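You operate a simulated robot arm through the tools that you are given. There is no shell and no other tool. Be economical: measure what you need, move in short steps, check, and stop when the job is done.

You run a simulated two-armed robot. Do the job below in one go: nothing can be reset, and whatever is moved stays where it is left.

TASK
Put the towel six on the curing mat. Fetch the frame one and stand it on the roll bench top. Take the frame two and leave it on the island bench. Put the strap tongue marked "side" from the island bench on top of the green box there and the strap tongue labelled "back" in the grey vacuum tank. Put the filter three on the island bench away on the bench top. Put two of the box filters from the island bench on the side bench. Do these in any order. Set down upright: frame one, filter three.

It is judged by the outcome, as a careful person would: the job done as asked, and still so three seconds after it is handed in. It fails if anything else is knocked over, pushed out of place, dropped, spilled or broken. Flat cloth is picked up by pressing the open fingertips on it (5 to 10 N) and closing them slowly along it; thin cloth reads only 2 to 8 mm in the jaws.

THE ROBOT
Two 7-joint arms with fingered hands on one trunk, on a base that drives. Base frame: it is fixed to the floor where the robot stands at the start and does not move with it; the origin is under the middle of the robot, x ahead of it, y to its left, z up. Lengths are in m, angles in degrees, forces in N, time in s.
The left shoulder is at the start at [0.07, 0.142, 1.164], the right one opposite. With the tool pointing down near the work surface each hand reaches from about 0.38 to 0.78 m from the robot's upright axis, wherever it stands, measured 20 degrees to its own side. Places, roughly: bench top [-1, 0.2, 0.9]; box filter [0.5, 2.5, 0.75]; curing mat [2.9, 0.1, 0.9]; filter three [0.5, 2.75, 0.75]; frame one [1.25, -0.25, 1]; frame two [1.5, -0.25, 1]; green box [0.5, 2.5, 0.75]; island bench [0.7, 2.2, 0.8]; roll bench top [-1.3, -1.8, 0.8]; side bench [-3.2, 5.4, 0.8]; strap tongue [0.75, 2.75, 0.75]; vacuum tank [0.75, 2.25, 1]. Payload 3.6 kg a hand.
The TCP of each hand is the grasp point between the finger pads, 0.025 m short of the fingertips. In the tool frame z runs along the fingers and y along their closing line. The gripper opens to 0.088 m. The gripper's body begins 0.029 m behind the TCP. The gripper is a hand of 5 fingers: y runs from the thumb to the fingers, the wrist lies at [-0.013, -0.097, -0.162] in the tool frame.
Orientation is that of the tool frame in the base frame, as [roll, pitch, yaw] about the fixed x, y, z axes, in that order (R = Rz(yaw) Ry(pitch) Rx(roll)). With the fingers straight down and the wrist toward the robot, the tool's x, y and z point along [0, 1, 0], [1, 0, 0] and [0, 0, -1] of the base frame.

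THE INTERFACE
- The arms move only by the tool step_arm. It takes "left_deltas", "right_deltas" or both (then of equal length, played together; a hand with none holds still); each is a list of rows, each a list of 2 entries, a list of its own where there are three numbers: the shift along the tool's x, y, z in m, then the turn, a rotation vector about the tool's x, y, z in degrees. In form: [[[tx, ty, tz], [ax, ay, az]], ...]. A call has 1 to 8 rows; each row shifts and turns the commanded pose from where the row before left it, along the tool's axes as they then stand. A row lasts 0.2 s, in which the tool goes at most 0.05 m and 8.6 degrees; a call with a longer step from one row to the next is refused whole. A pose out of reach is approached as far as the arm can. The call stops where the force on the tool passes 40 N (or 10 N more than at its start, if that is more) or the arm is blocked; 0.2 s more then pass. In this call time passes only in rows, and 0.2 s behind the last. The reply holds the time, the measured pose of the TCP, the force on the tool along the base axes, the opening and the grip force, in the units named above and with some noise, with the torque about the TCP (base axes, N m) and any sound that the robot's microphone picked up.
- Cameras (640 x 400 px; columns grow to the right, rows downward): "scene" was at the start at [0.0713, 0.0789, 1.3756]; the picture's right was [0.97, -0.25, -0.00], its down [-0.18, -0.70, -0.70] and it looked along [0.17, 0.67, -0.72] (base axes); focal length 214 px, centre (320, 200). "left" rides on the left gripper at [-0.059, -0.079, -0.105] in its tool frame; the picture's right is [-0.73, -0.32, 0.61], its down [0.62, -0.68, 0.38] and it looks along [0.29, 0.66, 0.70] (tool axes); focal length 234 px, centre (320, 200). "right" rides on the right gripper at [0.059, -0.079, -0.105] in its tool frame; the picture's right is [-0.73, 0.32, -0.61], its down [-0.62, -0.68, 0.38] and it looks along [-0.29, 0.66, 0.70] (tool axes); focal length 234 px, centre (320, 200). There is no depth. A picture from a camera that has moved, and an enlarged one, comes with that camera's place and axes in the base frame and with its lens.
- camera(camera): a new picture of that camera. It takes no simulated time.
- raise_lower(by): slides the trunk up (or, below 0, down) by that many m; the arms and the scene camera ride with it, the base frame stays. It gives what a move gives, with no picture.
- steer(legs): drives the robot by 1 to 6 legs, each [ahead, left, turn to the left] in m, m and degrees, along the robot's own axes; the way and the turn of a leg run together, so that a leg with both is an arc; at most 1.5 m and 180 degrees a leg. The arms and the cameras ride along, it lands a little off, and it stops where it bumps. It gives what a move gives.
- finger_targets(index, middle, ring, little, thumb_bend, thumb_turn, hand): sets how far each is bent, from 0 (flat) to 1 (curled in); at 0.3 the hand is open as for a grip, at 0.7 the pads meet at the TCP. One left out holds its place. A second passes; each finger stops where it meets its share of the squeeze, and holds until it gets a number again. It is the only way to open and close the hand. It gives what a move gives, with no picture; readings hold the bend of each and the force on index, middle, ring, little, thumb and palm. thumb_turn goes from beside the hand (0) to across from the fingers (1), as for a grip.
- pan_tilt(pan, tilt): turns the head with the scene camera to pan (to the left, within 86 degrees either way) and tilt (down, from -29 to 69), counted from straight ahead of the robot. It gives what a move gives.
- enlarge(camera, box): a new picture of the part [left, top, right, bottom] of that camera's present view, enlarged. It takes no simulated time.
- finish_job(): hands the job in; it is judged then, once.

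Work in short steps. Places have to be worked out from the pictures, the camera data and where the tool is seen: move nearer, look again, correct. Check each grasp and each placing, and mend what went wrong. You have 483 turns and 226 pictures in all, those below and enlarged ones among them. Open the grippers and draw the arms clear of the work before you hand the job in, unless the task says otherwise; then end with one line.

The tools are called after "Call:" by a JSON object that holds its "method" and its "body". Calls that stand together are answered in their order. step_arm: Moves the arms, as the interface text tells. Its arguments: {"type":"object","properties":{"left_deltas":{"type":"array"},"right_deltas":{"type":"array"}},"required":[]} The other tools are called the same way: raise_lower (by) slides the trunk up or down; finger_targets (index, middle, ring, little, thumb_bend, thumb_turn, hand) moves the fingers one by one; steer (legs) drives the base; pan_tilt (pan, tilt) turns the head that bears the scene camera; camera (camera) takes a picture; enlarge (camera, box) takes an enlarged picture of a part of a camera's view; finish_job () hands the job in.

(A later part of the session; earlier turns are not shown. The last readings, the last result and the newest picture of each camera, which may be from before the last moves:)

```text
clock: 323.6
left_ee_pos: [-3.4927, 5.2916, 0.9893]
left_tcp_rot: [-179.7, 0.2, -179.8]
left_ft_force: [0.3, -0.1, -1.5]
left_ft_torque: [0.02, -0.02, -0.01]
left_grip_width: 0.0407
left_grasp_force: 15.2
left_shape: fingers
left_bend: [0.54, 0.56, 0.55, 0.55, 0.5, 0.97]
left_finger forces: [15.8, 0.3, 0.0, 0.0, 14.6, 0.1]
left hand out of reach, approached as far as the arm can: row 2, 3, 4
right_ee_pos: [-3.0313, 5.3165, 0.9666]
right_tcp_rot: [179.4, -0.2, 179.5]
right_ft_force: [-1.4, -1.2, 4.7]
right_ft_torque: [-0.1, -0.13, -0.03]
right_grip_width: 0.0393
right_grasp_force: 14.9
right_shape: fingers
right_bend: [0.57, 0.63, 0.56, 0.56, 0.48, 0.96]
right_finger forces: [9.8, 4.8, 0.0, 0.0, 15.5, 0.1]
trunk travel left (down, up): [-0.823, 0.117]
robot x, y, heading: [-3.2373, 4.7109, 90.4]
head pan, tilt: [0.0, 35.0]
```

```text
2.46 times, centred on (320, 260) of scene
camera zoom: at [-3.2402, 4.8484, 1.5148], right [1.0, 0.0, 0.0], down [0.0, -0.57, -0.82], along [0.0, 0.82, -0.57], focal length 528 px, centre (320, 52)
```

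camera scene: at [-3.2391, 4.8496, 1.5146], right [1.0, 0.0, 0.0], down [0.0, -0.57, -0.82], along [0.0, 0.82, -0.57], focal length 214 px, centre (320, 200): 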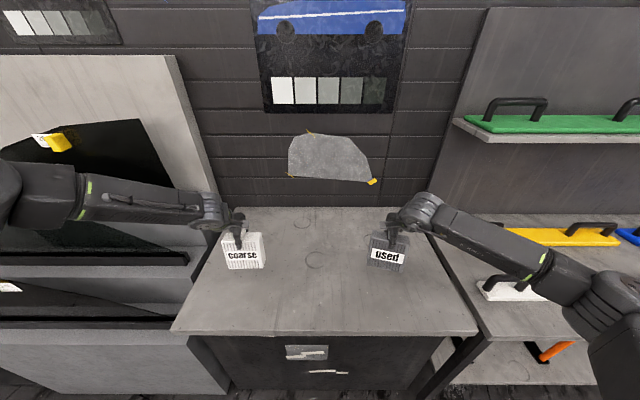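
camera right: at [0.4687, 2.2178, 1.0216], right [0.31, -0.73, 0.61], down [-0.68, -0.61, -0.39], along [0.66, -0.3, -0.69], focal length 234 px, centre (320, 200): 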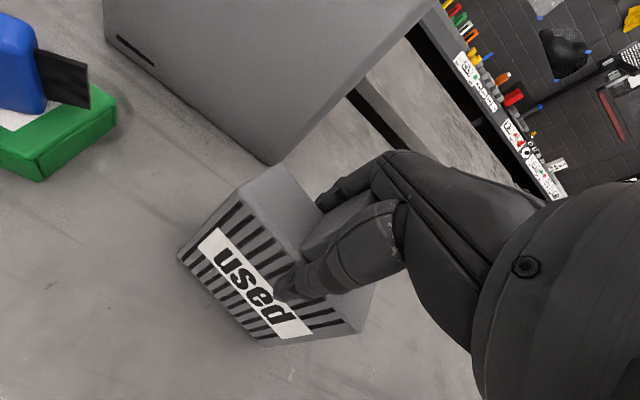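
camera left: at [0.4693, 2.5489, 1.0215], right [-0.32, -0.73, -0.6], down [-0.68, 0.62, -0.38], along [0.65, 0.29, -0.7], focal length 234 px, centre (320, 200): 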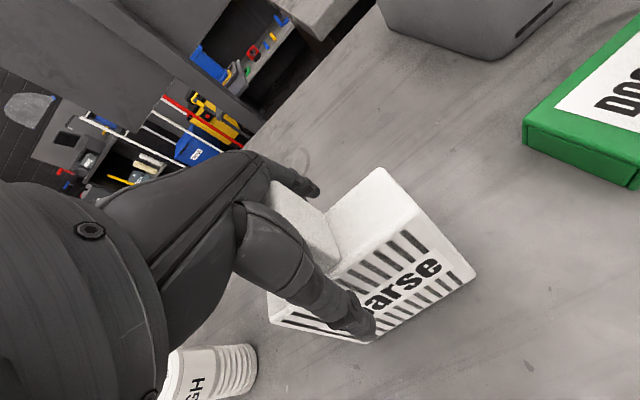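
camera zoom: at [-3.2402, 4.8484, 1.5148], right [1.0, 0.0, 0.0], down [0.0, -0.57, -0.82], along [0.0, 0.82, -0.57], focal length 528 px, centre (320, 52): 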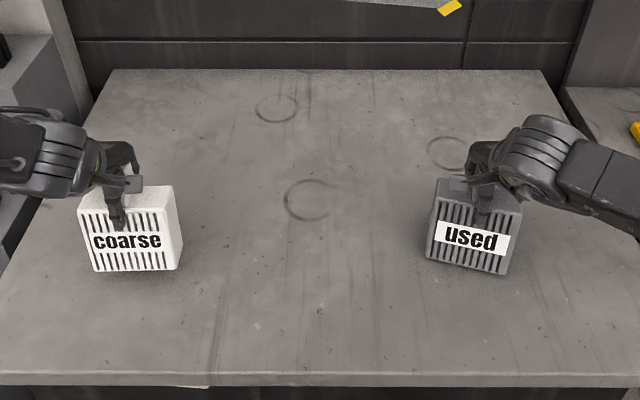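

"used" touches the bench; I release it and lift the right hand, then lower "coarse" by trunk.

Call:
{"method": "finger_targets", "body": {"hand": "right", "index": 0.35, "middle": 0.35, "ring": 0.35, "little": 0.35, "thumb_bend": 0.35}}

Call:
{"method": "step_arm", "body": {"right_deltas": [[[0, 0, -0.03], [0, 0, 0]], [[0, 0, -0.045], [0, 0, 0]], [[0, 0, -0.045], [0, 0, 0]], [[0, 0, -0.045], [0, 0, 0]]]}}

Call:
{"method": "raise_lower", "body": {"by": -0.015}}

Call:
{"method": "raise_lower", "body": {"by": -0.01}}

Call:
{"method": "enlarge", "body": {"camera": "scene", "box": [190, 160, 450, 340]}}

```text
clock: 324.6
left_ee_pos: [-3.4919, 5.2917, 0.9884]
left_tcp_rot: [-179.7, 0.1, -179.7]
left_ft_force: [-0.4, 0.3, -0.4]
left_ft_torque: [0.01, 0.01, 0.0]
left_grip_width: 0.0404
left_grasp_force: 15.8
left_shape: fingers
left_bend: [0.54, 0.56, 0.55, 0.55, 0.5, 0.97]
left_finger forces: [15.8, 0.3, 0.0, 0.0, 14.7, 0.1]
right_ee_pos: [-3.0302, 5.3155, 0.9661]
right_tcp_rot: [179.4, -0.1, 179.4]
right_ft_force: [-0.7, 0.6, -0.5]
right_ft_torque: [0.01, -0.01, -0.03]
right_grip_width: 0.0739
right_grasp_force: 0.1
right_shape: fingers
right_bend: [0.35, 0.35, 0.35, 0.35, 0.35, 0.97]
right_finger forces: [0.2, 0.1, 0.0, 0.0, 0.1, 0.0]
trunk travel left (down, up): [-0.823, 0.117]
robot x, y, heading: [-3.2382, 4.7077, 90.4]
head pan, tilt: [0.0, 35.0]
```

```text
clock: 325.6
left_ee_pos: [-3.4913, 5.2918, 0.9895]
left_tcp_rot: [-179.7, 0.1, -179.8]
left_ft_force: [-0.4, -0.8, -1.0]
left_ft_torque: [0.02, -0.04, 0.01]
left_grip_width: 0.0406
left_grasp_force: 15.3
left_shape: fingers
left_bend: [0.54, 0.56, 0.55, 0.55, 0.5, 0.97]
left_finger forces: [15.8, 0.4, 0.0, 0.0, 14.7, 0.0]
right_ee_pos: [-3.0311, 5.3154, 1.1312]
right_tcp_rot: [179.5, -0.3, 179.5]
right_ft_force: [-0.6, 0.3, -0.8]
right_ft_torque: [-0.01, 0.01, -0.02]
right_grip_width: 0.0742
right_grasp_force: 0.1
right_shape: fingers
right_bend: [0.35, 0.35, 0.35, 0.35, 0.35, 0.98]
right_finger forces: [0.1, 0.0, 0.0, 0.0, 0.0, 0.0]
trunk travel left (down, up): [-0.823, 0.117]
robot x, y, heading: [-3.2432, 4.7072, 90.1]
head pan, tilt: [0.0, 35.0]
```

```text
clock: 326.2
left_ee_pos: [-3.4909, 5.2932, 0.9736]
left_tcp_rot: [-179.6, 0.1, -179.8]
left_ft_force: [-0.7, 0.3, -0.1]
left_ft_torque: [0.05, -0.01, -0.03]
left_grip_width: 0.0406
left_grasp_force: 15.9
left_shape: fingers
left_bend: [0.54, 0.56, 0.55, 0.55, 0.5, 0.97]
left_finger forces: [15.8, 0.4, 0.0, 0.0, 14.7, 0.1]
right_ee_pos: [-3.0312, 5.3156, 1.1162]
right_tcp_rot: [179.4, -0.2, 179.4]
right_ft_force: [0.8, 0.7, 0.2]
right_ft_torque: [-0.01, 0.0, 0.01]
right_grip_width: 0.074
right_grasp_force: 0.1
right_shape: fingers
right_bend: [0.35, 0.35, 0.35, 0.35, 0.35, 0.98]
right_finger forces: [0.0, 0.0, 0.1, 0.0, 0.1, 0.1]
trunk travel left (down, up): [-0.808, 0.132]
robot x, y, heading: [-3.2407, 4.7077, 90.3]
head pan, tilt: [0.0, 35.0]
```

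```text
clock: 326.8
left_ee_pos: [-3.4905, 5.2902, 0.9664]
left_tcp_rot: [-180.0, 0.0, -179.8]
left_ft_force: [0.3, -0.7, 15.8]
left_ft_torque: [0.02, -0.1, 0.0]
left_grip_width: 0.0406
left_grasp_force: 20.7
left_shape: fingers
left_bend: [0.54, 0.55, 0.55, 0.55, 0.51, 0.97]
left_finger forces: [19.2, 0.4, 0.0, 0.1, 21.7, 0.0]
right_ee_pos: [-3.0307, 5.3125, 1.108]
right_tcp_rot: [179.1, -0.3, 179.3]
right_ft_force: [0.2, -0.2, 0.0]
right_ft_torque: [0.01, 0.0, -0.01]
right_grip_width: 0.0742
right_grasp_force: 0.0
right_shape: fingers
right_bend: [0.35, 0.35, 0.35, 0.35, 0.35, 0.98]
right_finger forces: [0.0, 0.0, 0.0, 0.1, 0.0, 0.0]
trunk travel left (down, up): [-0.798, 0.142]
robot x, y, heading: [-3.2375, 4.708, 90.3]
head pan, tilt: [0.0, 35.0]
```

```text
2.22 times, centred on (320, 250) of scene
camera zoom: at [-3.2382, 4.8446, 1.4902], right [1.0, 0.0, 0.0], down [0.0, -0.57, -0.82], along [0.0, 0.82, -0.57], focal length 477 px, centre (320, 89)
```

zoom: 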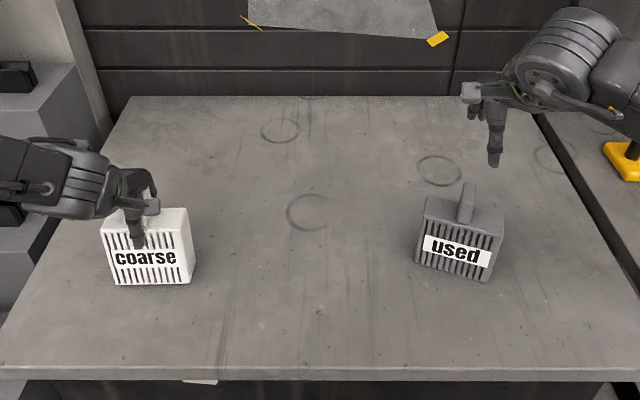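

Contact for "coarse" too. I ease, open, and lift off.

Call:
{"method": "raise_lower", "body": {"by": 0.003}}

Call:
{"method": "finger_targets", "body": {"hand": "left", "index": 0.33, "middle": 0.33, "ring": 0.33, "little": 0.33, "thumb_bend": 0.33}}

Call:
{"method": "raise_lower", "body": {"by": 0.14}}

Call:
{"method": "enlarge", "body": {"camera": "scene", "box": [170, 180, 470, 370]}}

```text
clock: 327.3
left_ee_pos: [-3.4901, 5.2921, 0.967]
left_tcp_rot: [-179.6, 0.1, -179.8]
left_ft_force: [0.1, -0.3, 4.9]
left_ft_torque: [0.03, 0.01, 0.0]
left_grip_width: 0.0406
left_grasp_force: 18.0
left_shape: fingers
left_bend: [0.54, 0.55, 0.55, 0.55, 0.51, 0.97]
left_finger forces: [17.5, 0.5, 0.0, 0.0, 17.8, 0.1]
right_ee_pos: [-3.0301, 5.3144, 1.1092]
right_tcp_rot: [179.4, -0.2, 179.4]
right_ft_force: [0.4, 0.4, -0.5]
right_ft_torque: [0.0, -0.03, 0.03]
right_grip_width: 0.0746
right_grasp_force: 0.0
right_shape: fingers
right_bend: [0.35, 0.35, 0.35, 0.35, 0.35, 0.98]
right_finger forces: [0.0, 0.1, 0.0, 0.1, 0.0, 0.1]
trunk travel left (down, up): [-0.801, 0.139]
robot x, y, heading: [-3.2412, 4.7066, 90.2]
head pan, tilt: [0.0, 35.0]
```

```text
clock: 328.3
left_ee_pos: [-3.4902, 5.2916, 0.9676]
left_tcp_rot: [-179.7, 0.1, -179.8]
left_ft_force: [0.3, -0.8, 1.9]
left_ft_torque: [-0.01, 0.01, 0.03]
left_grip_width: 0.0782
left_grasp_force: 1.3
left_shape: fingers
left_bend: [0.33, 0.33, 0.33, 0.33, 0.33, 0.97]
left_finger forces: [1.1, 0.0, 0.0, 0.0, 1.4, 0.0]
right_ee_pos: [-3.0288, 5.315, 1.11]
right_tcp_rot: [179.4, -0.2, 179.3]
right_ft_force: [1.0, 0.1, -0.2]
right_ft_torque: [0.03, 0.01, -0.01]
right_grip_width: 0.0742
right_grasp_force: 0.0
right_shape: fingers
right_bend: [0.35, 0.35, 0.35, 0.35, 0.35, 0.98]
right_finger forces: [0.0, 0.0, 0.0, 0.1, 0.1, 0.0]
trunk travel left (down, up): [-0.801, 0.139]
robot x, y, heading: [-3.2376, 4.711, 90.3]
head pan, tilt: [0.0, 35.0]
```

```text
clock: 330.0
left_ee_pos: [-3.4915, 5.2925, 1.1058]
left_tcp_rot: [-179.7, 0.1, -179.8]
left_ft_force: [0.2, 0.4, 0.4]
left_ft_torque: [0.01, 0.01, 0.01]
left_grip_width: 0.0788
left_grasp_force: 0.0
left_shape: fingers
left_bend: [0.33, 0.33, 0.33, 0.33, 0.33, 0.97]
left_finger forces: [0.0, 0.1, 0.0, 0.0, 0.0, 0.1]
right_ee_pos: [-3.0302, 5.3162, 1.2489]
right_tcp_rot: [179.4, -0.2, 179.4]
right_ft_force: [-1.0, 0.1, -0.2]
right_ft_torque: [-0.02, 0.01, 0.02]
right_grip_width: 0.0742
right_grasp_force: 0.1
right_shape: fingers
right_bend: [0.35, 0.35, 0.35, 0.35, 0.35, 0.98]
right_finger forces: [0.0, 0.1, 0.0, 0.0, 0.1, 0.0]
trunk travel left (down, up): [-0.94, 0.0]
robot x, y, heading: [-3.2386, 4.7065, 90.3]
head pan, tilt: [0.0, 35.0]
```

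```text
2.11 times, centred on (320, 275) of scene
camera zoom: at [-3.239, 4.8485, 1.6316], right [1.0, 0.0, 0.0], down [0.0, -0.57, -0.82], along [0.0, 0.82, -0.57], focal length 452 px, centre (320, 42)
```

zoom: 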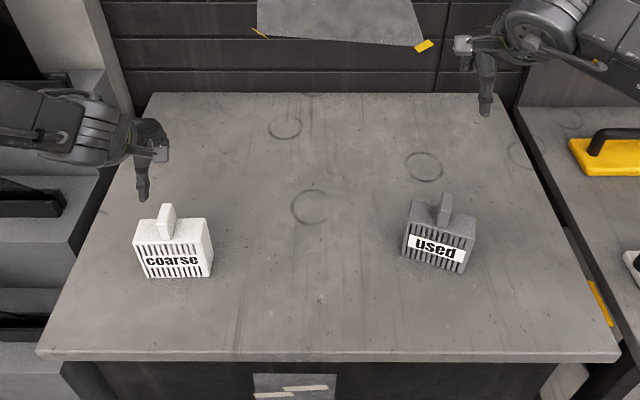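

Both filters are on the side bench. I retract and drive back the way I came.

Call:
{"method": "step_arm", "body": {"left_deltas": [[[0, -0.04, -0.02], [0, 0, 0]], [[0, -0.04, -0.02], [0, 0, 0]], [[0, -0.04, -0.02], [0, 0, 0]], [[0, -0.03, 0], [0, 0, 0]]], "right_deltas": [[[0, -0.04, 0.02], [0, 0, 0]], [[0, -0.04, 0.02], [0, 0, 0]], [[0, -0.04, 0.02], [0, 0, 0]], [[0, -0.03, 0], [0, 0, 0]]]}}

Call:
{"method": "steer", "body": {"legs": [[-0.48, 0, 0], [0, -1.35, 0], [0, 0, -139], [1.2, 0, 0], [1.1, 0, 0], [0, 0, 49]]}}

Call:
{"method": "pan_tilt", "body": {"pan": 10, "tilt": 32}}

Call:
{"method": "camera", "body": {"camera": "scene"}}

```text
clock: 331.0
left_ee_pos: [-3.4895, 5.1426, 1.1668]
left_tcp_rot: [-179.8, 0.2, -179.7]
left_ft_force: [-1.3, 0.0, -0.5]
left_ft_torque: [0.02, 0.01, 0.01]
left_grip_width: 0.0786
left_grasp_force: 0.0
left_shape: fingers
left_bend: [0.33, 0.33, 0.33, 0.33, 0.33, 0.97]
left_finger forces: [0.0, 0.0, 0.0, 0.0, 0.0, 0.0]
right_ee_pos: [-3.0324, 5.1615, 1.1893]
right_tcp_rot: [179.3, -0.2, 179.5]
right_ft_force: [-0.5, -0.3, -0.5]
right_ft_torque: [0.01, 0.0, 0.03]
right_grip_width: 0.0745
right_grasp_force: 0.1
right_shape: fingers
right_bend: [0.35, 0.35, 0.35, 0.35, 0.35, 0.98]
right_finger forces: [0.0, 0.1, 0.0, 0.1, 0.0, 0.1]
trunk travel left (down, up): [-0.94, 0.0]
robot x, y, heading: [-3.2353, 4.7091, 90.2]
head pan, tilt: [0.0, 35.0]
```

```text
clock: 359.2
left_ee_pos: [0.0192, 2.6496, 1.1659]
left_tcp_rot: [-179.8, 0.2, 86.9]
left_ft_force: [0.2, -0.4, 0.6]
left_ft_torque: [0.0, 0.03, -0.01]
left_grip_width: 0.0785
left_grasp_force: 0.0
left_shape: fingers
left_bend: [0.33, 0.33, 0.33, 0.33, 0.33, 0.97]
left_finger forces: [0.1, 0.0, 0.0, 0.0, 0.0, 0.0]
right_ee_pos: [0.0119, 2.1916, 1.1863]
right_tcp_rot: [179.3, -0.2, 86.2]
right_ft_force: [-0.5, -0.4, -0.4]
right_ft_torque: [-0.02, -0.03, 0.01]
right_grip_width: 0.0743
right_grasp_force: 0.1
right_shape: fingers
right_bend: [0.35, 0.35, 0.35, 0.35, 0.35, 0.98]
right_finger forces: [0.1, 0.0, 0.1, 0.1, 0.0, 0.1]
trunk travel left (down, up): [-0.94, 0.0]
robot x, y, heading: [-0.4338, 2.4262, -3.3]
head pan, tilt: [0.0, 35.0]
```

```text
clock: 359.9
left_ee_pos: [0.0182, 2.6512, 1.1656]
left_tcp_rot: [-179.7, 0.1, 87.0]
left_ft_force: [0.1, -0.2, -0.3]
left_ft_torque: [-0.01, 0.01, 0.01]
left_grip_width: 0.0786
left_grasp_force: 0.1
left_shape: fingers
left_bend: [0.33, 0.33, 0.33, 0.33, 0.33, 0.97]
left_finger forces: [0.0, 0.0, 0.1, 0.0, 0.0, 0.0]
right_ee_pos: [0.0115, 2.1931, 1.1873]
right_tcp_rot: [179.4, -0.2, 86.1]
right_ft_force: [-1.2, 0.1, 0.4]
right_ft_torque: [-0.02, 0.01, -0.01]
right_grip_width: 0.0741
right_grasp_force: 0.1
right_shape: fingers
right_bend: [0.35, 0.35, 0.35, 0.35, 0.35, 0.98]
right_finger forces: [0.0, 0.0, 0.0, 0.0, 0.1, 0.1]
trunk travel left (down, up): [-0.94, 0.0]
robot x, y, heading: [-0.4279, 2.4276, -3.2]
head pan, tilt: [10.0, 32.0]
```

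```text
70 pictures are left
camera scene: at [-0.2896, 2.4346, 1.6363], right [0.12, -0.99, 0.0], down [-0.53, -0.06, -0.85], along [0.84, 0.1, -0.53], focal length 214 px, centre (320, 200)
```

scene: 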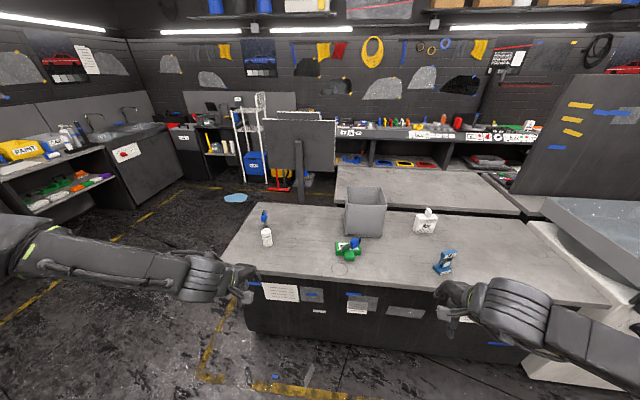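

The scene is intact. I position so the right hand faces filter three.

Call:
{"method": "steer", "body": {"legs": [[0, 0.53, 3.2], [0.35, 0, 0]]}}

Call:
{"method": "pan_tilt", "body": {"pan": -8, "tilt": 42}}

Call:
{"method": "enlarge", "body": {"camera": "scene", "box": [270, 150, 430, 270]}}

Call:
{"method": "camera", "body": {"camera": "right"}}

```text
clock: 364.8
left_ee_pos: [0.3682, 3.183, 1.1668]
left_tcp_rot: [-179.7, 0.1, 89.4]
left_ft_force: [0.7, -0.9, 0.1]
left_ft_torque: [0.03, -0.03, -0.02]
left_grip_width: 0.0787
left_grasp_force: 0.0
left_shape: fingers
left_bend: [0.33, 0.33, 0.33, 0.33, 0.33, 0.97]
left_finger forces: [0.1, 0.0, 0.1, 0.0, 0.0, 0.0]
right_ee_pos: [0.3821, 2.7257, 1.1891]
right_tcp_rot: [179.3, -0.2, 88.6]
right_ft_force: [0.1, -0.6, -0.1]
right_ft_torque: [-0.01, -0.04, -0.02]
right_grip_width: 0.0747
right_grasp_force: 0.1
right_shape: fingers
right_bend: [0.35, 0.35, 0.35, 0.35, 0.35, 0.98]
right_finger forces: [0.0, 0.0, 0.1, 0.0, 0.0, 0.0]
trunk travel left (down, up): [-0.94, 0.0]
robot x, y, heading: [-0.0685, 2.9406, -0.5]
head pan, tilt: [10.0, 32.0]
```

```text
clock: 365.6
left_ee_pos: [0.372, 3.1833, 1.1662]
left_tcp_rot: [-179.6, 0.1, 89.4]
left_ft_force: [0.8, -0.4, -0.1]
left_ft_torque: [0.0, -0.01, 0.02]
left_grip_width: 0.0785
left_grasp_force: 0.0
left_shape: fingers
left_bend: [0.33, 0.33, 0.33, 0.33, 0.33, 0.97]
left_finger forces: [0.1, 0.1, 0.0, 0.0, 0.0, 0.0]
right_ee_pos: [0.3832, 2.725, 1.1876]
right_tcp_rot: [179.4, -0.2, 88.7]
right_ft_force: [-0.7, 0.3, -0.8]
right_ft_torque: [0.0, 0.01, 0.02]
right_grip_width: 0.0742
right_grasp_force: 0.1
right_shape: fingers
right_bend: [0.35, 0.35, 0.35, 0.35, 0.35, 0.98]
right_finger forces: [0.0, 0.1, 0.0, 0.1, 0.1, 0.0]
trunk travel left (down, up): [-0.94, 0.0]
robot x, y, heading: [-0.0649, 2.9396, -0.7]
head pan, tilt: [-8.0, 42.0]
```

```text
3.33 times, centred on (350, 210) of scene
camera zoom: at [0.0674, 2.9273, 1.6211], right [-0.15, -0.99, 0.0], down [-0.66, 0.1, -0.74], along [0.73, -0.11, -0.67], focal length 715 px, centre (220, 167)
```

zoom: 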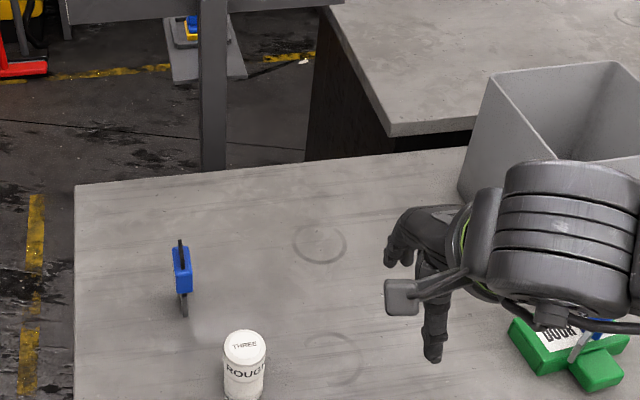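

```text
68 pictures are left
camera right: at [0.3063, 2.7851, 1.2916], right [0.3, -0.74, 0.61], down [-0.69, -0.61, -0.39], along [0.66, -0.3, -0.69], focal length 234 px, centre (320, 200)
```

right: 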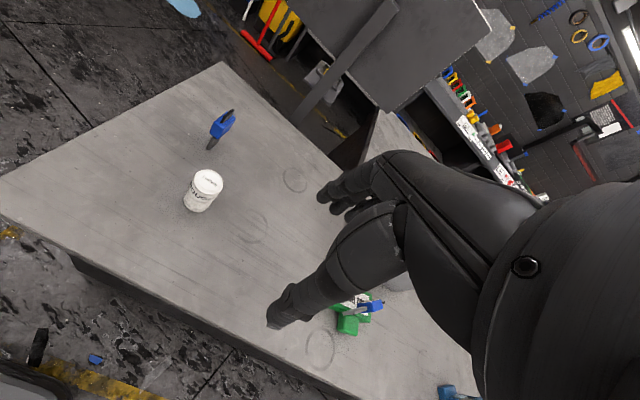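

Filter three's top is at (0.535, 2.827, 0.908). I move over it and lower the trunk.

Call:
{"method": "step_arm", "body": {"right_deltas": [[[0.026, 0.038, 0], [0, 0, 0]], [[0.026, 0.038, 0], [0, 0, 0]], [[0.026, 0.038, 0], [0, 0, 0]], [[0.026, 0.038, 0], [0, 0, 0]]]}}

Call:
{"method": "raise_lower", "body": {"by": -0.18}}

Call:
{"method": "finger_targets", "body": {"hand": "right", "index": 0.3, "middle": 0.3, "ring": 0.3, "little": 0.3, "thumb_bend": 0.3}}

Call:
{"method": "camera", "body": {"camera": "right"}}

Call:
{"method": "enlarge", "body": {"camera": "scene", "box": [260, 130, 420, 250]}}

```text
clock: 366.6
left_ee_pos: [0.3724, 3.1853, 1.1651]
left_tcp_rot: [-179.7, 0.2, 89.4]
left_ft_force: [0.2, 0.0, -0.5]
left_ft_torque: [-0.02, 0.06, 0.01]
left_grip_width: 0.0786
left_grasp_force: 0.1
left_shape: fingers
left_bend: [0.33, 0.33, 0.33, 0.33, 0.33, 0.97]
left_finger forces: [0.0, 0.1, 0.1, 0.0, 0.0, 0.1]
right_ee_pos: [0.5419, 2.8275, 1.1926]
right_tcp_rot: [179.5, -0.1, 88.7]
right_ft_force: [0.9, -0.4, -0.3]
right_ft_torque: [0.02, 0.02, -0.01]
right_grip_width: 0.0743
right_grasp_force: 0.1
right_shape: fingers
right_bend: [0.35, 0.35, 0.35, 0.35, 0.35, 0.98]
right_finger forces: [0.0, 0.0, 0.1, 0.1, 0.0, 0.1]
trunk travel left (down, up): [-0.94, 0.0]
robot x, y, heading: [-0.0663, 2.9374, -0.6]
head pan, tilt: [-8.0, 42.0]
```

```text
clock: 368.6
left_ee_pos: [0.3711, 3.1829, 0.9862]
left_tcp_rot: [-179.7, 0.2, 89.4]
left_ft_force: [-0.5, 0.0, 0.2]
left_ft_torque: [0.01, 0.03, 0.06]
left_grip_width: 0.0785
left_grasp_force: 0.0
left_shape: fingers
left_bend: [0.33, 0.33, 0.33, 0.33, 0.33, 0.97]
left_finger forces: [0.0, 0.1, 0.1, 0.1, 0.0, 0.0]
right_ee_pos: [0.5406, 2.8279, 1.0113]
right_tcp_rot: [179.3, -0.2, 88.7]
right_ft_force: [-0.6, 0.0, 0.8]
right_ft_torque: [0.01, 0.01, 0.0]
right_grip_width: 0.0744
right_grasp_force: 0.0
right_shape: fingers
right_bend: [0.35, 0.35, 0.35, 0.35, 0.35, 0.98]
right_finger forces: [0.1, 0.0, 0.1, 0.0, 0.0, 0.0]
trunk travel left (down, up): [-0.76, 0.18]
robot x, y, heading: [-0.0735, 2.9384, -0.7]
head pan, tilt: [-8.0, 42.0]
```

```text
clock: 369.6
left_ee_pos: [0.3702, 3.1841, 0.9846]
left_tcp_rot: [-179.7, 0.1, 89.3]
left_ft_force: [0.0, 0.2, 0.3]
left_ft_torque: [0.01, 0.0, 0.01]
left_grip_width: 0.0787
left_grasp_force: 0.0
left_shape: fingers
left_bend: [0.33, 0.33, 0.33, 0.33, 0.33, 0.97]
left_finger forces: [0.0, 0.1, 0.0, 0.0, 0.0, 0.1]
right_ee_pos: [0.5412, 2.827, 1.0115]
right_tcp_rot: [179.4, -0.2, 88.7]
right_ft_force: [0.9, -0.6, -0.2]
right_ft_torque: [0.02, -0.05, 0.0]
right_grip_width: 0.0843
right_grasp_force: 0.0
right_shape: fingers
right_bend: [0.3, 0.3, 0.3, 0.3, 0.3, 0.98]
right_finger forces: [0.0, 0.0, 0.1, 0.1, 0.0, 0.0]
trunk travel left (down, up): [-0.76, 0.18]
robot x, y, heading: [-0.0697, 2.9383, -0.7]
head pan, tilt: [-8.0, 42.0]
```

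```text
67 pictures are left
camera right: at [0.4627, 2.8867, 1.1161], right [0.3, -0.74, 0.61], down [-0.69, -0.61, -0.39], along [0.66, -0.3, -0.69], focal length 234 px, centre (320, 200)
```

right: 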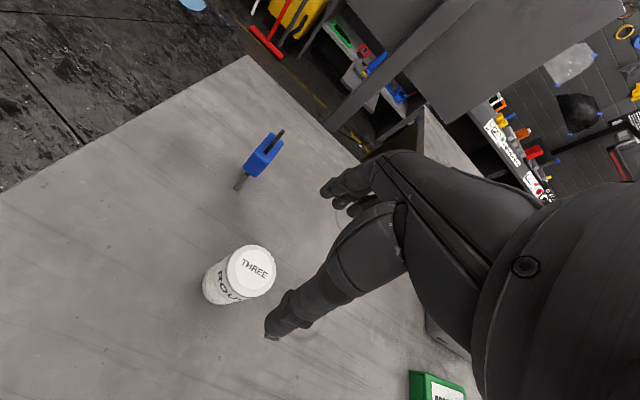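

```text
3.33 times, centred on (340, 190) of scene
camera zoom: at [0.0666, 2.9274, 1.4412], right [-0.15, -0.99, 0.0], down [-0.66, 0.1, -0.74], along [0.73, -0.11, -0.67], focal length 715 px, centre (253, 233)
```

zoom: 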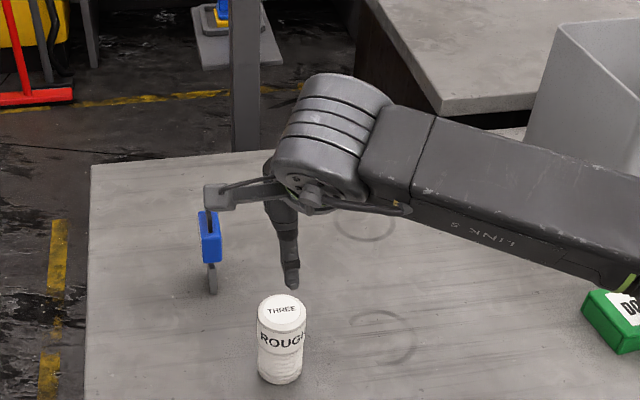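

Refined top (0.543, 2.826, 0.89). I descend to z≈0.87 and close gently.

Call:
{"method": "step_arm", "body": {"right_deltas": [[[0, 0.002, 0.04], [0, 0, 0]], [[0, 0, 0.04], [0, 0, 0]], [[0, 0, 0.035], [0, 0, 0]], [[0, 0, 0.025], [0, 0, 0]]]}}

Call:
{"method": "camera", "body": {"camera": "right"}}

Call:
{"method": "finger_targets", "body": {"hand": "right", "index": 0.48, "middle": 0.48, "ring": 0.48, "little": 0.48, "thumb_bend": 0.48}}

```text
clock: 370.6
left_ee_pos: [0.3703, 3.1831, 0.9843]
left_tcp_rot: [-179.6, 0.1, 89.4]
left_ft_force: [-0.3, 0.4, 1.0]
left_ft_torque: [0.01, 0.03, -0.05]
left_grip_width: 0.0786
left_grasp_force: 0.1
left_shape: fingers
left_bend: [0.33, 0.33, 0.33, 0.33, 0.33, 0.97]
left_finger forces: [0.1, 0.1, 0.0, 0.1, 0.1, 0.0]
right_ee_pos: [0.5418, 2.8294, 0.8729]
right_tcp_rot: [179.5, -0.2, 88.7]
right_ft_force: [0.8, -0.6, -0.8]
right_ft_torque: [0.0, -0.01, -0.01]
right_grip_width: 0.0843
right_grasp_force: 0.0
right_shape: fingers
right_bend: [0.3, 0.3, 0.3, 0.3, 0.3, 0.98]
right_finger forces: [0.0, 0.0, 0.0, 0.1, 0.0, 0.1]
trunk travel left (down, up): [-0.76, 0.18]
robot x, y, heading: [-0.0688, 2.94, -0.9]
head pan, tilt: [-8.0, 42.0]
```

```text
65 pictures are left
camera right: at [0.4637, 2.8885, 0.9772], right [0.3, -0.74, 0.61], down [-0.69, -0.61, -0.39], along [0.66, -0.3, -0.69], focal length 234 px, centre (320, 200)
```

right: 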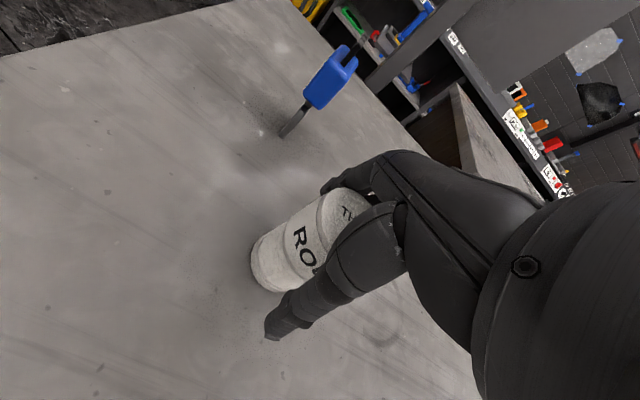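

```text
clock: 371.6
left_ee_pos: [0.3695, 3.1835, 0.9848]
left_tcp_rot: [-179.8, 0.1, 89.4]
left_ft_force: [0.5, 0.2, 0.3]
left_ft_torque: [0.02, 0.01, 0.0]
left_grip_width: 0.0786
left_grasp_force: 0.0
left_shape: fingers
left_bend: [0.33, 0.33, 0.33, 0.33, 0.33, 0.97]
left_finger forces: [0.0, 0.1, 0.1, 0.0, 0.1, 0.0]
right_ee_pos: [0.5415, 2.8304, 0.8723]
right_tcp_rot: [179.3, -0.1, 88.7]
right_ft_force: [0.0, 0.2, -0.2]
right_ft_torque: [0.01, 0.01, 0.04]
right_grip_width: 0.0475
right_grasp_force: 0.1
right_shape: fingers
right_bend: [0.48, 0.48, 0.48, 0.48, 0.47, 0.98]
right_finger forces: [0.5, 0.0, 0.0, 0.1, 0.4, 0.0]
trunk travel left (down, up): [-0.76, 0.18]
robot x, y, heading: [-0.0716, 2.9429, -0.7]
head pan, tilt: [-8.0, 42.0]
```

First contact at 47 mm; I tighten and lift.

Call:
{"method": "finger_targets", "body": {"hand": "right", "index": 0.62, "middle": 0.62, "ring": 0.62, "little": 0.6, "thumb_bend": 0.57}}

Call:
{"method": "step_arm", "body": {"right_deltas": [[[0, 0, -0.02], [0, 0, 0]], [[0, 0, -0.03], [0, 0, 0]], [[0, 0, -0.045], [0, 0, 0]], [[0, 0, -0.045], [0, 0, 0]], [[0, -0.04, -0.025], [0, 0, 0]], [[0, -0.04, 0], [0, 0, 0]], [[0, -0.04, 0], [0, 0, 0]]]}}

Call:
{"method": "camera", "body": {"camera": "right"}}

```text
clock: 372.6
left_ee_pos: [0.3701, 3.1824, 0.9863]
left_tcp_rot: [-179.7, 0.1, 89.4]
left_ft_force: [0.3, 0.3, 0.6]
left_ft_torque: [0.01, -0.01, 0.02]
left_grip_width: 0.0789
left_grasp_force: 0.1
left_shape: fingers
left_bend: [0.33, 0.33, 0.33, 0.33, 0.33, 0.97]
left_finger forces: [0.0, 0.0, 0.0, 0.1, 0.0, 0.0]
right_ee_pos: [0.5409, 2.8289, 0.873]
right_tcp_rot: [179.4, -0.2, 88.7]
right_ft_force: [1.1, 0.1, 2.5]
right_ft_torque: [-0.03, -0.1, 0.03]
right_grip_width: 0.0394
right_grasp_force: 10.8
right_shape: fingers
right_bend: [0.55, 0.55, 0.6, 0.6, 0.51, 0.96]
right_finger forces: [4.3, 5.1, 1.4, 0.1, 10.7, 0.1]
trunk travel left (down, up): [-0.76, 0.18]
robot x, y, heading: [-0.0659, 2.9396, -0.6]
head pan, tilt: [-8.0, 42.0]
```

```text
clock: 374.2
left_ee_pos: [0.369, 3.1824, 0.9875]
left_tcp_rot: [-179.8, 0.1, 89.4]
left_ft_force: [0.0, 0.5, -0.3]
left_ft_torque: [0.01, 0.02, 0.02]
left_grip_width: 0.0786
left_grasp_force: 0.1
left_shape: fingers
left_bend: [0.33, 0.33, 0.33, 0.33, 0.33, 0.97]
left_finger forces: [0.0, 0.0, 0.0, 0.1, 0.0, 0.1]
right_ee_pos: [0.4211, 2.8283, 1.0341]
right_tcp_rot: [179.5, -0.2, 88.8]
right_ft_force: [-0.9, 0.1, -0.8]
right_ft_torque: [0.0, -0.01, -0.02]
right_grip_width: 0.0394
right_grasp_force: 9.3
right_shape: fingers
right_bend: [0.55, 0.56, 0.6, 0.6, 0.5, 0.96]
right_finger forces: [4.2, 4.4, 1.1, 0.0, 10.0, 0.1]
trunk travel left (down, up): [-0.76, 0.18]
robot x, y, heading: [-0.0683, 2.9384, -0.6]
head pan, tilt: [-8.0, 42.0]
```

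```text
64 pictures are left
camera right: at [0.3442, 2.8883, 1.1379], right [0.3, -0.73, 0.61], down [-0.69, -0.61, -0.39], along [0.66, -0.3, -0.69], focal length 234 px, centre (320, 200)
```

right: 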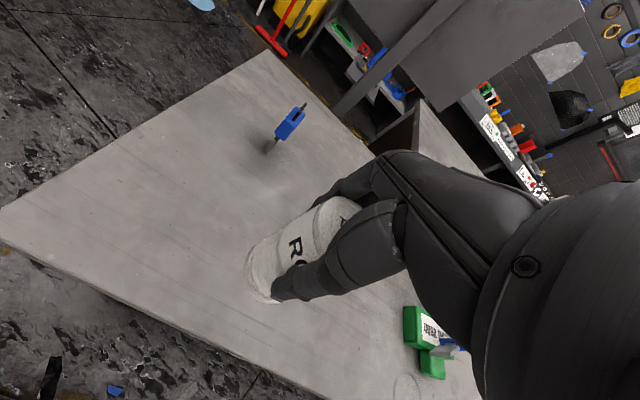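

Filter three is held upright. I raise the trunk, back off, and drive south along the lane toward the bench top.

Call:
{"method": "raise_lower", "body": {"by": 0.15}}

Call:
{"method": "steer", "body": {"legs": [[-0.15, 0, 0], [0, 0, -89], [1.3, 0, 0]]}}

Call:
{"method": "pan_tilt", "body": {"pan": -35, "tilt": 25}}

Call:
{"method": "camera", "body": {"camera": "scene"}}

```text
clock: 376.0
left_ee_pos: [0.3711, 3.1834, 1.1353]
left_tcp_rot: [-179.7, 0.1, 89.4]
left_ft_force: [0.4, 0.2, -0.1]
left_ft_torque: [-0.04, 0.0, 0.0]
left_grip_width: 0.0786
left_grasp_force: 0.0
left_shape: fingers
left_bend: [0.33, 0.33, 0.33, 0.33, 0.33, 0.97]
left_finger forces: [0.1, 0.0, 0.1, 0.1, 0.0, 0.0]
right_ee_pos: [0.4236, 2.8283, 1.1837]
right_tcp_rot: [179.4, -0.2, 88.7]
right_ft_force: [0.4, 1.1, -1.2]
right_ft_torque: [0.0, 0.01, 0.0]
right_grip_width: 0.039
right_grasp_force: 9.7
right_shape: fingers
right_bend: [0.55, 0.56, 0.6, 0.6, 0.5, 0.96]
right_finger forces: [4.0, 4.4, 1.1, 0.0, 9.9, 0.0]
trunk travel left (down, up): [-0.91, 0.03]
robot x, y, heading: [-0.0664, 2.9426, -0.7]
head pan, tilt: [-8.0, 42.0]
```

```text
clock: 387.2
left_ee_pos: [-0.0484, 1.2222, 1.1361]
left_tcp_rot: [-179.7, 0.2, -2.8]
left_ft_force: [-0.4, -0.2, -0.5]
left_ft_torque: [0.02, 0.02, 0.01]
left_grip_width: 0.0788
left_grasp_force: 0.1
left_shape: fingers
left_bend: [0.33, 0.33, 0.33, 0.33, 0.33, 0.97]
left_finger forces: [0.1, 0.0, 0.0, 0.0, 0.0, 0.0]
right_ee_pos: [-0.4046, 1.183, 1.1836]
right_tcp_rot: [179.4, -0.3, -3.5]
right_ft_force: [-0.1, 0.1, -1.5]
right_ft_torque: [-0.06, -0.02, -0.03]
right_grip_width: 0.039
right_grasp_force: 9.3
right_shape: fingers
right_bend: [0.55, 0.56, 0.6, 0.6, 0.5, 0.96]
right_finger forces: [3.7, 4.2, 1.0, 0.0, 9.0, 0.0]
trunk travel left (down, up): [-0.91, 0.03]
robot x, y, heading: [-0.2759, 1.6704, -93.0]
head pan, tilt: [-8.0, 42.0]
```

```text
clock: 388.1
left_ee_pos: [-0.0487, 1.2212, 1.1351]
left_tcp_rot: [-179.7, 0.1, -2.8]
left_ft_force: [1.1, 0.1, 0.3]
left_ft_torque: [0.04, 0.02, 0.0]
left_grip_width: 0.0785
left_grasp_force: 0.0
left_shape: fingers
left_bend: [0.33, 0.33, 0.33, 0.33, 0.33, 0.97]
left_finger forces: [0.0, 0.0, 0.0, 0.0, 0.1, 0.0]
right_ee_pos: [-0.4035, 1.1815, 1.1834]
right_tcp_rot: [179.4, -0.2, -3.6]
right_ft_force: [0.2, 1.0, -0.8]
right_ft_torque: [0.02, -0.02, 0.01]
right_grip_width: 0.0391
right_grasp_force: 9.2
right_shape: fingers
right_bend: [0.55, 0.56, 0.6, 0.6, 0.5, 0.96]
right_finger forces: [3.8, 4.2, 1.1, 0.1, 9.0, 0.0]
trunk travel left (down, up): [-0.91, 0.03]
robot x, y, heading: [-0.2722, 1.6687, -92.7]
head pan, tilt: [-35.0, 25.0]
```

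```text
63 pictures are left
camera scene: at [-0.3317, 1.5463, 1.6174], right [-0.79, 0.61, 0.0], down [0.26, 0.34, -0.91], along [-0.55, -0.72, -0.42], focal length 214 px, centre (320, 200)
```

scene: 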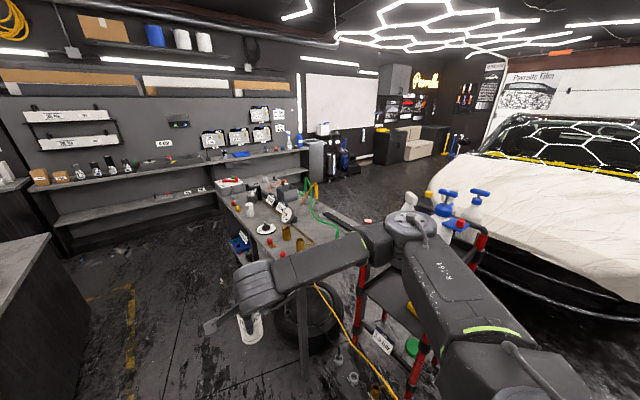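

Call:
{"method": "enlarge", "body": {"camera": "scene", "box": [200, 160, 400, 290]}}

```text
3.08 times, centred on (300, 225) of scene
camera zoom: at [-0.3317, 1.5463, 1.6174], right [-0.79, 0.61, 0.0], down [0.26, 0.34, -0.91], along [-0.55, -0.72, -0.42], focal length 660 px, centre (382, 123)
```

zoom: 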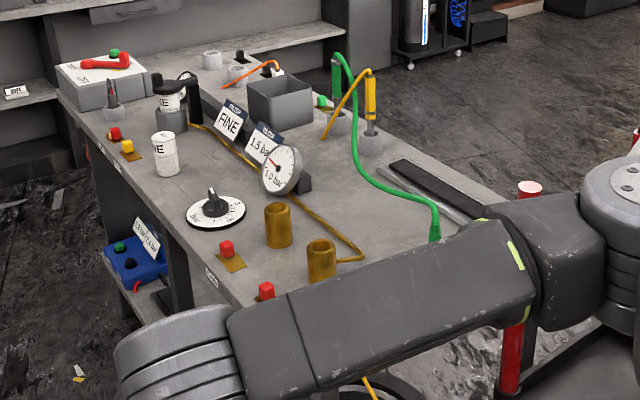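

The bench carries gauges and cards with free patches between. I drive beside it and turn to face it.

Call:
{"method": "steer", "body": {"legs": [[1.05, 0.1, 2], [0, 0, -88]]}}

Call:
{"method": "pan_tilt", "body": {"pan": 0, "tilt": 40}}

Call:
{"method": "camera", "body": {"camera": "scene"}}

```text
clock: 397.4
left_ee_pos: [-0.6225, 0.3568, 1.1346]
left_tcp_rot: [-179.7, 0.1, -88.4]
left_ft_force: [0.3, 0.7, 0.3]
left_ft_torque: [-0.01, -0.02, 0.03]
left_grip_width: 0.0785
left_grasp_force: 0.1
left_shape: fingers
left_bend: [0.33, 0.33, 0.33, 0.33, 0.33, 0.97]
left_finger forces: [0.1, 0.0, 0.0, 0.0, 0.1, 0.0]
right_ee_pos: [-0.6881, 0.71, 1.1829]
right_tcp_rot: [179.4, -0.1, -89.0]
right_ft_force: [0.0, -0.3, -0.1]
right_ft_torque: [-0.01, 0.0, 0.0]
right_grip_width: 0.0385
right_grasp_force: 8.5
right_shape: fingers
right_bend: [0.56, 0.57, 0.61, 0.6, 0.5, 0.96]
right_finger forces: [3.6, 4.0, 1.0, 0.0, 8.3, 0.1]
trunk travel left (down, up): [-0.91, 0.03]
robot x, y, heading: [-0.1902, 0.6162, -178.3]
head pan, tilt: [-35.0, 25.0]
```

```text
clock: 398.4
left_ee_pos: [-0.6225, 0.3583, 1.1355]
left_tcp_rot: [-179.7, 0.0, -88.4]
left_ft_force: [-0.3, 0.1, 0.4]
left_ft_torque: [-0.01, -0.02, 0.0]
left_grip_width: 0.0787
left_grasp_force: 0.0
left_shape: fingers
left_bend: [0.33, 0.33, 0.33, 0.33, 0.33, 0.97]
left_finger forces: [0.0, 0.0, 0.0, 0.1, 0.1, 0.1]
right_ee_pos: [-0.6884, 0.7115, 1.1833]
right_tcp_rot: [179.4, -0.2, -89.2]
right_ft_force: [-0.2, -1.0, -1.0]
right_ft_torque: [-0.02, 0.0, -0.02]
right_grip_width: 0.0386
right_grasp_force: 8.6
right_shape: fingers
right_bend: [0.56, 0.57, 0.61, 0.6, 0.5, 0.96]
right_finger forces: [3.6, 4.1, 0.9, 0.0, 8.3, 0.0]
trunk travel left (down, up): [-0.91, 0.03]
robot x, y, heading: [-0.1963, 0.6191, -178.4]
head pan, tilt: [0.0, 40.0]
```

```text
61 pictures are left
camera scene: at [-0.328, 0.6154, 1.5942], right [-0.03, 1.0, 0.0], down [0.64, 0.02, -0.77], along [-0.77, -0.02, -0.64], focal length 214 px, centre (320, 200)
```

scene: 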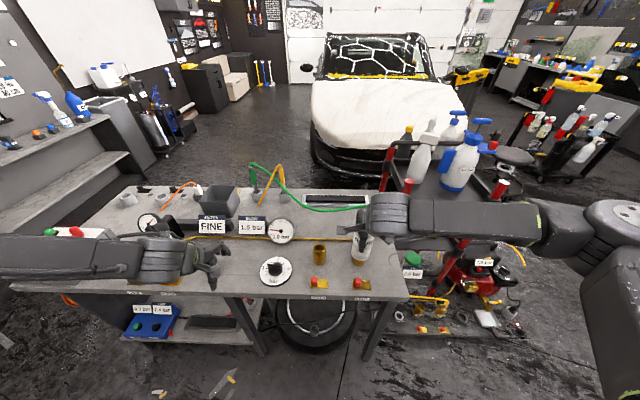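

Call:
{"method": "enlarge", "body": {"camera": "scene", "box": [120, 160, 420, 310]}}

```text
2.13 times, centred on (270, 235) of scene
camera zoom: at [-0.328, 0.6154, 1.5942], right [-0.03, 1.0, 0.0], down [0.64, 0.02, -0.77], along [-0.77, -0.02, -0.64], focal length 458 px, centre (427, 125)
```

zoom: 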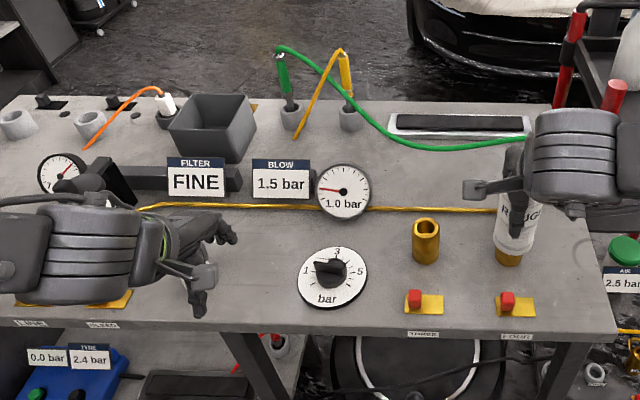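

A clear patch lies behind the yellow pipe, right of the gauge, near (−1.06, 0.64). I shift left and come closer.

Call:
{"method": "steer", "body": {"legs": [[0, 0.11, -1.5], [0.13, 0, 0]]}}

Call:
{"method": "step_arm", "body": {"right_deltas": [[[0, 0.045, 0], [0, 0, 0]], [[0, 0.045, 0], [0, 0, 0]], [[0, 0.045, 0], [0, 0, 0]], [[0, 0.045, 0], [0, 0, 0]]]}}

Call:
{"method": "enlarge", "body": {"camera": "scene", "box": [220, 160, 440, 310]}}

Call:
{"method": "camera", "body": {"camera": "right"}}

```text
clock: 400.4
left_ee_pos: [-0.7562, 0.2571, 1.1366]
left_tcp_rot: [-179.8, 0.2, -89.8]
left_ft_force: [-0.6, -0.2, 0.7]
left_ft_torque: [0.02, 0.0, -0.01]
left_grip_width: 0.0785
left_grasp_force: 0.1
left_shape: fingers
left_bend: [0.33, 0.33, 0.33, 0.33, 0.33, 0.97]
left_finger forces: [0.0, 0.0, 0.0, 0.0, 0.1, 0.0]
right_ee_pos: [-0.8146, 0.6105, 1.1852]
right_tcp_rot: [179.3, -0.1, -90.5]
right_ft_force: [0.3, 0.4, -0.2]
right_ft_torque: [0.02, 0.0, 0.02]
right_grip_width: 0.0382
right_grasp_force: 8.7
right_shape: fingers
right_bend: [0.56, 0.57, 0.61, 0.6, 0.5, 0.96]
right_finger forces: [3.6, 3.9, 0.9, 0.0, 8.4, 0.0]
trunk travel left (down, up): [-0.91, 0.03]
robot x, y, heading: [-0.3205, 0.506, -179.6]
head pan, tilt: [0.0, 40.0]
```

```text
clock: 401.4
left_ee_pos: [-0.7592, 0.2569, 1.1357]
left_tcp_rot: [-179.6, 0.1, -89.8]
left_ft_force: [-0.1, -0.7, -0.2]
left_ft_torque: [0.01, 0.0, 0.02]
left_grip_width: 0.0783
left_grasp_force: 0.1
left_shape: fingers
left_bend: [0.33, 0.33, 0.33, 0.33, 0.33, 0.97]
left_finger forces: [0.0, 0.0, 0.0, 0.0, 0.1, 0.0]
right_ee_pos: [-0.9979, 0.6127, 1.1823]
right_tcp_rot: [179.6, -0.2, -90.5]
right_ft_force: [-0.1, -0.4, -1.4]
right_ft_torque: [0.02, -0.03, -0.01]
right_grip_width: 0.0385
right_grasp_force: 8.3
right_shape: fingers
right_bend: [0.56, 0.57, 0.61, 0.6, 0.5, 0.96]
right_finger forces: [3.6, 4.0, 0.8, 0.0, 8.1, 0.0]
trunk travel left (down, up): [-0.91, 0.03]
robot x, y, heading: [-0.3228, 0.5066, -179.6]
head pan, tilt: [0.0, 40.0]
```

```text
2.67 times, centred on (330, 235) of scene
camera zoom: at [-0.4597, 0.5063, 1.5939], right [0.0, 1.0, 0.0], down [0.64, 0.0, -0.77], along [-0.77, 0.0, -0.64], focal length 572 px, centre (293, 107)
```

zoom: 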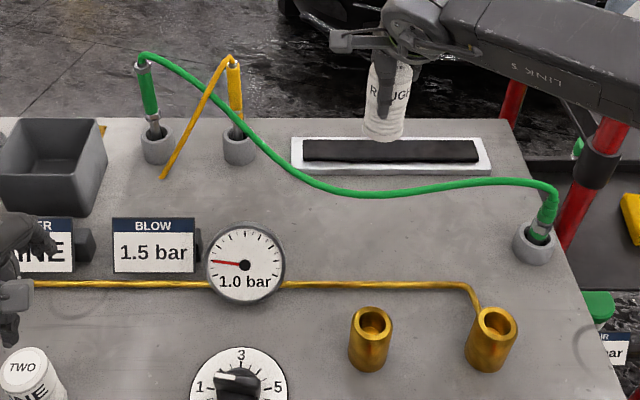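

```text
58 pictures are left
camera right: at [-0.9187, 0.5528, 1.2859], right [-0.31, 0.73, 0.61], down [0.68, 0.62, -0.39], along [-0.66, 0.29, -0.69], focal length 234 px, centre (320, 200)
```

right: 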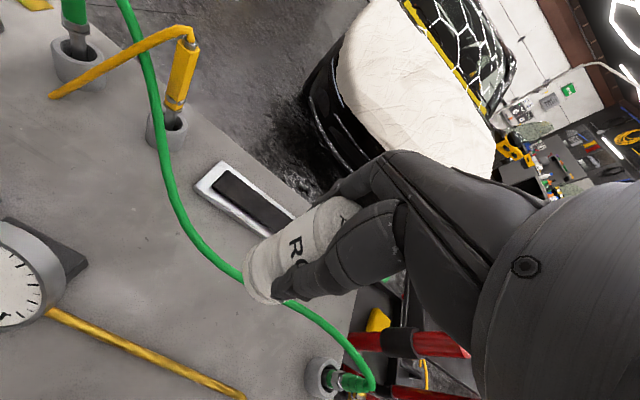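

The patch centre between hose and pipe is about (−1.027, 0.655). I align and lower partway.

Call:
{"method": "step_arm", "body": {"right_deltas": [[[-0.03, 0.02, 0], [0, 0, 0]], [[-0.012, 0.01, 0.02], [0, 0, 0]], [[0, 0, 0.045], [0, 0, 0]], [[0, 0, 0.045], [0, 0, 0]], [[0, 0, 0.03], [0, 0, 0]]]}}

Call:
{"method": "enlarge", "body": {"camera": "scene", "box": [280, 140, 440, 290]}}

Call:
{"method": "camera", "body": {"camera": "right"}}

```text
clock: 402.6
left_ee_pos: [-0.7584, 0.2572, 1.1358]
left_tcp_rot: [-179.6, 0.1, -89.7]
left_ft_force: [0.9, 0.1, 0.5]
left_ft_torque: [-0.01, -0.03, 0.03]
left_grip_width: 0.0787
left_grasp_force: 0.2
left_shape: fingers
left_bend: [0.33, 0.33, 0.33, 0.33, 0.33, 0.97]
left_finger forces: [0.0, 0.0, 0.0, 0.0, 0.0, 0.0]
right_ee_pos: [-1.0298, 0.6566, 1.0446]
right_tcp_rot: [179.4, -0.3, -90.5]
right_ft_force: [0.4, 0.3, -1.5]
right_ft_torque: [-0.01, 0.0, 0.0]
right_grip_width: 0.038
right_grasp_force: 8.1
right_shape: fingers
right_bend: [0.56, 0.57, 0.61, 0.6, 0.5, 0.96]
right_finger forces: [3.6, 3.9, 0.9, 0.1, 8.1, 0.0]
trunk travel left (down, up): [-0.91, 0.03]
robot x, y, heading: [-0.3213, 0.5078, -179.6]
head pan, tilt: [0.0, 40.0]
```

```text
2.67 times, centred on (360, 215) of scene
camera zoom: at [-0.4587, 0.5071, 1.594], right [0.0, 1.0, 0.0], down [0.64, 0.0, -0.77], along [-0.77, 0.0, -0.64], focal length 572 px, centre (213, 160)
```

zoom: 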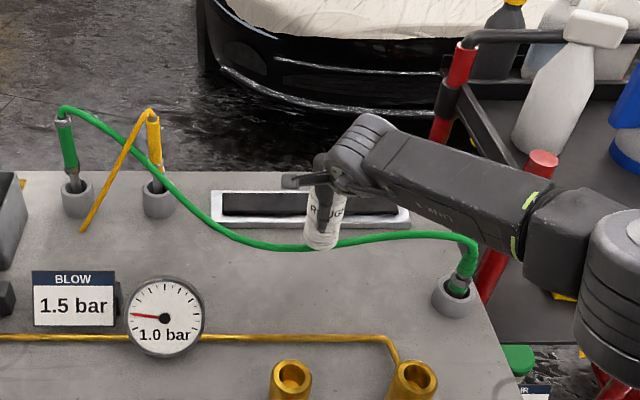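

```text
56 pictures are left
camera right: at [-0.9498, 0.5961, 1.1484], right [-0.31, 0.73, 0.61], down [0.68, 0.62, -0.39], along [-0.66, 0.29, -0.69], focal length 234 px, centre (320, 200)
```

right: 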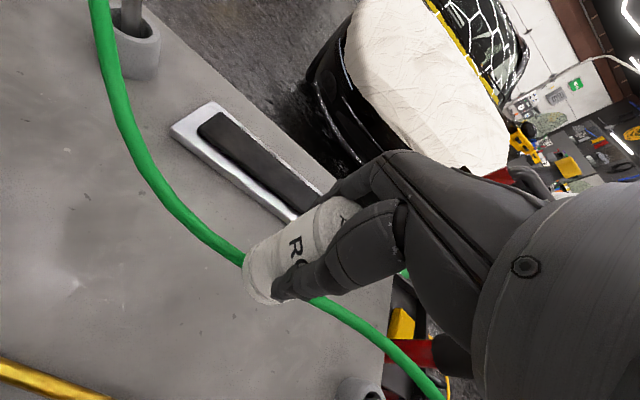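

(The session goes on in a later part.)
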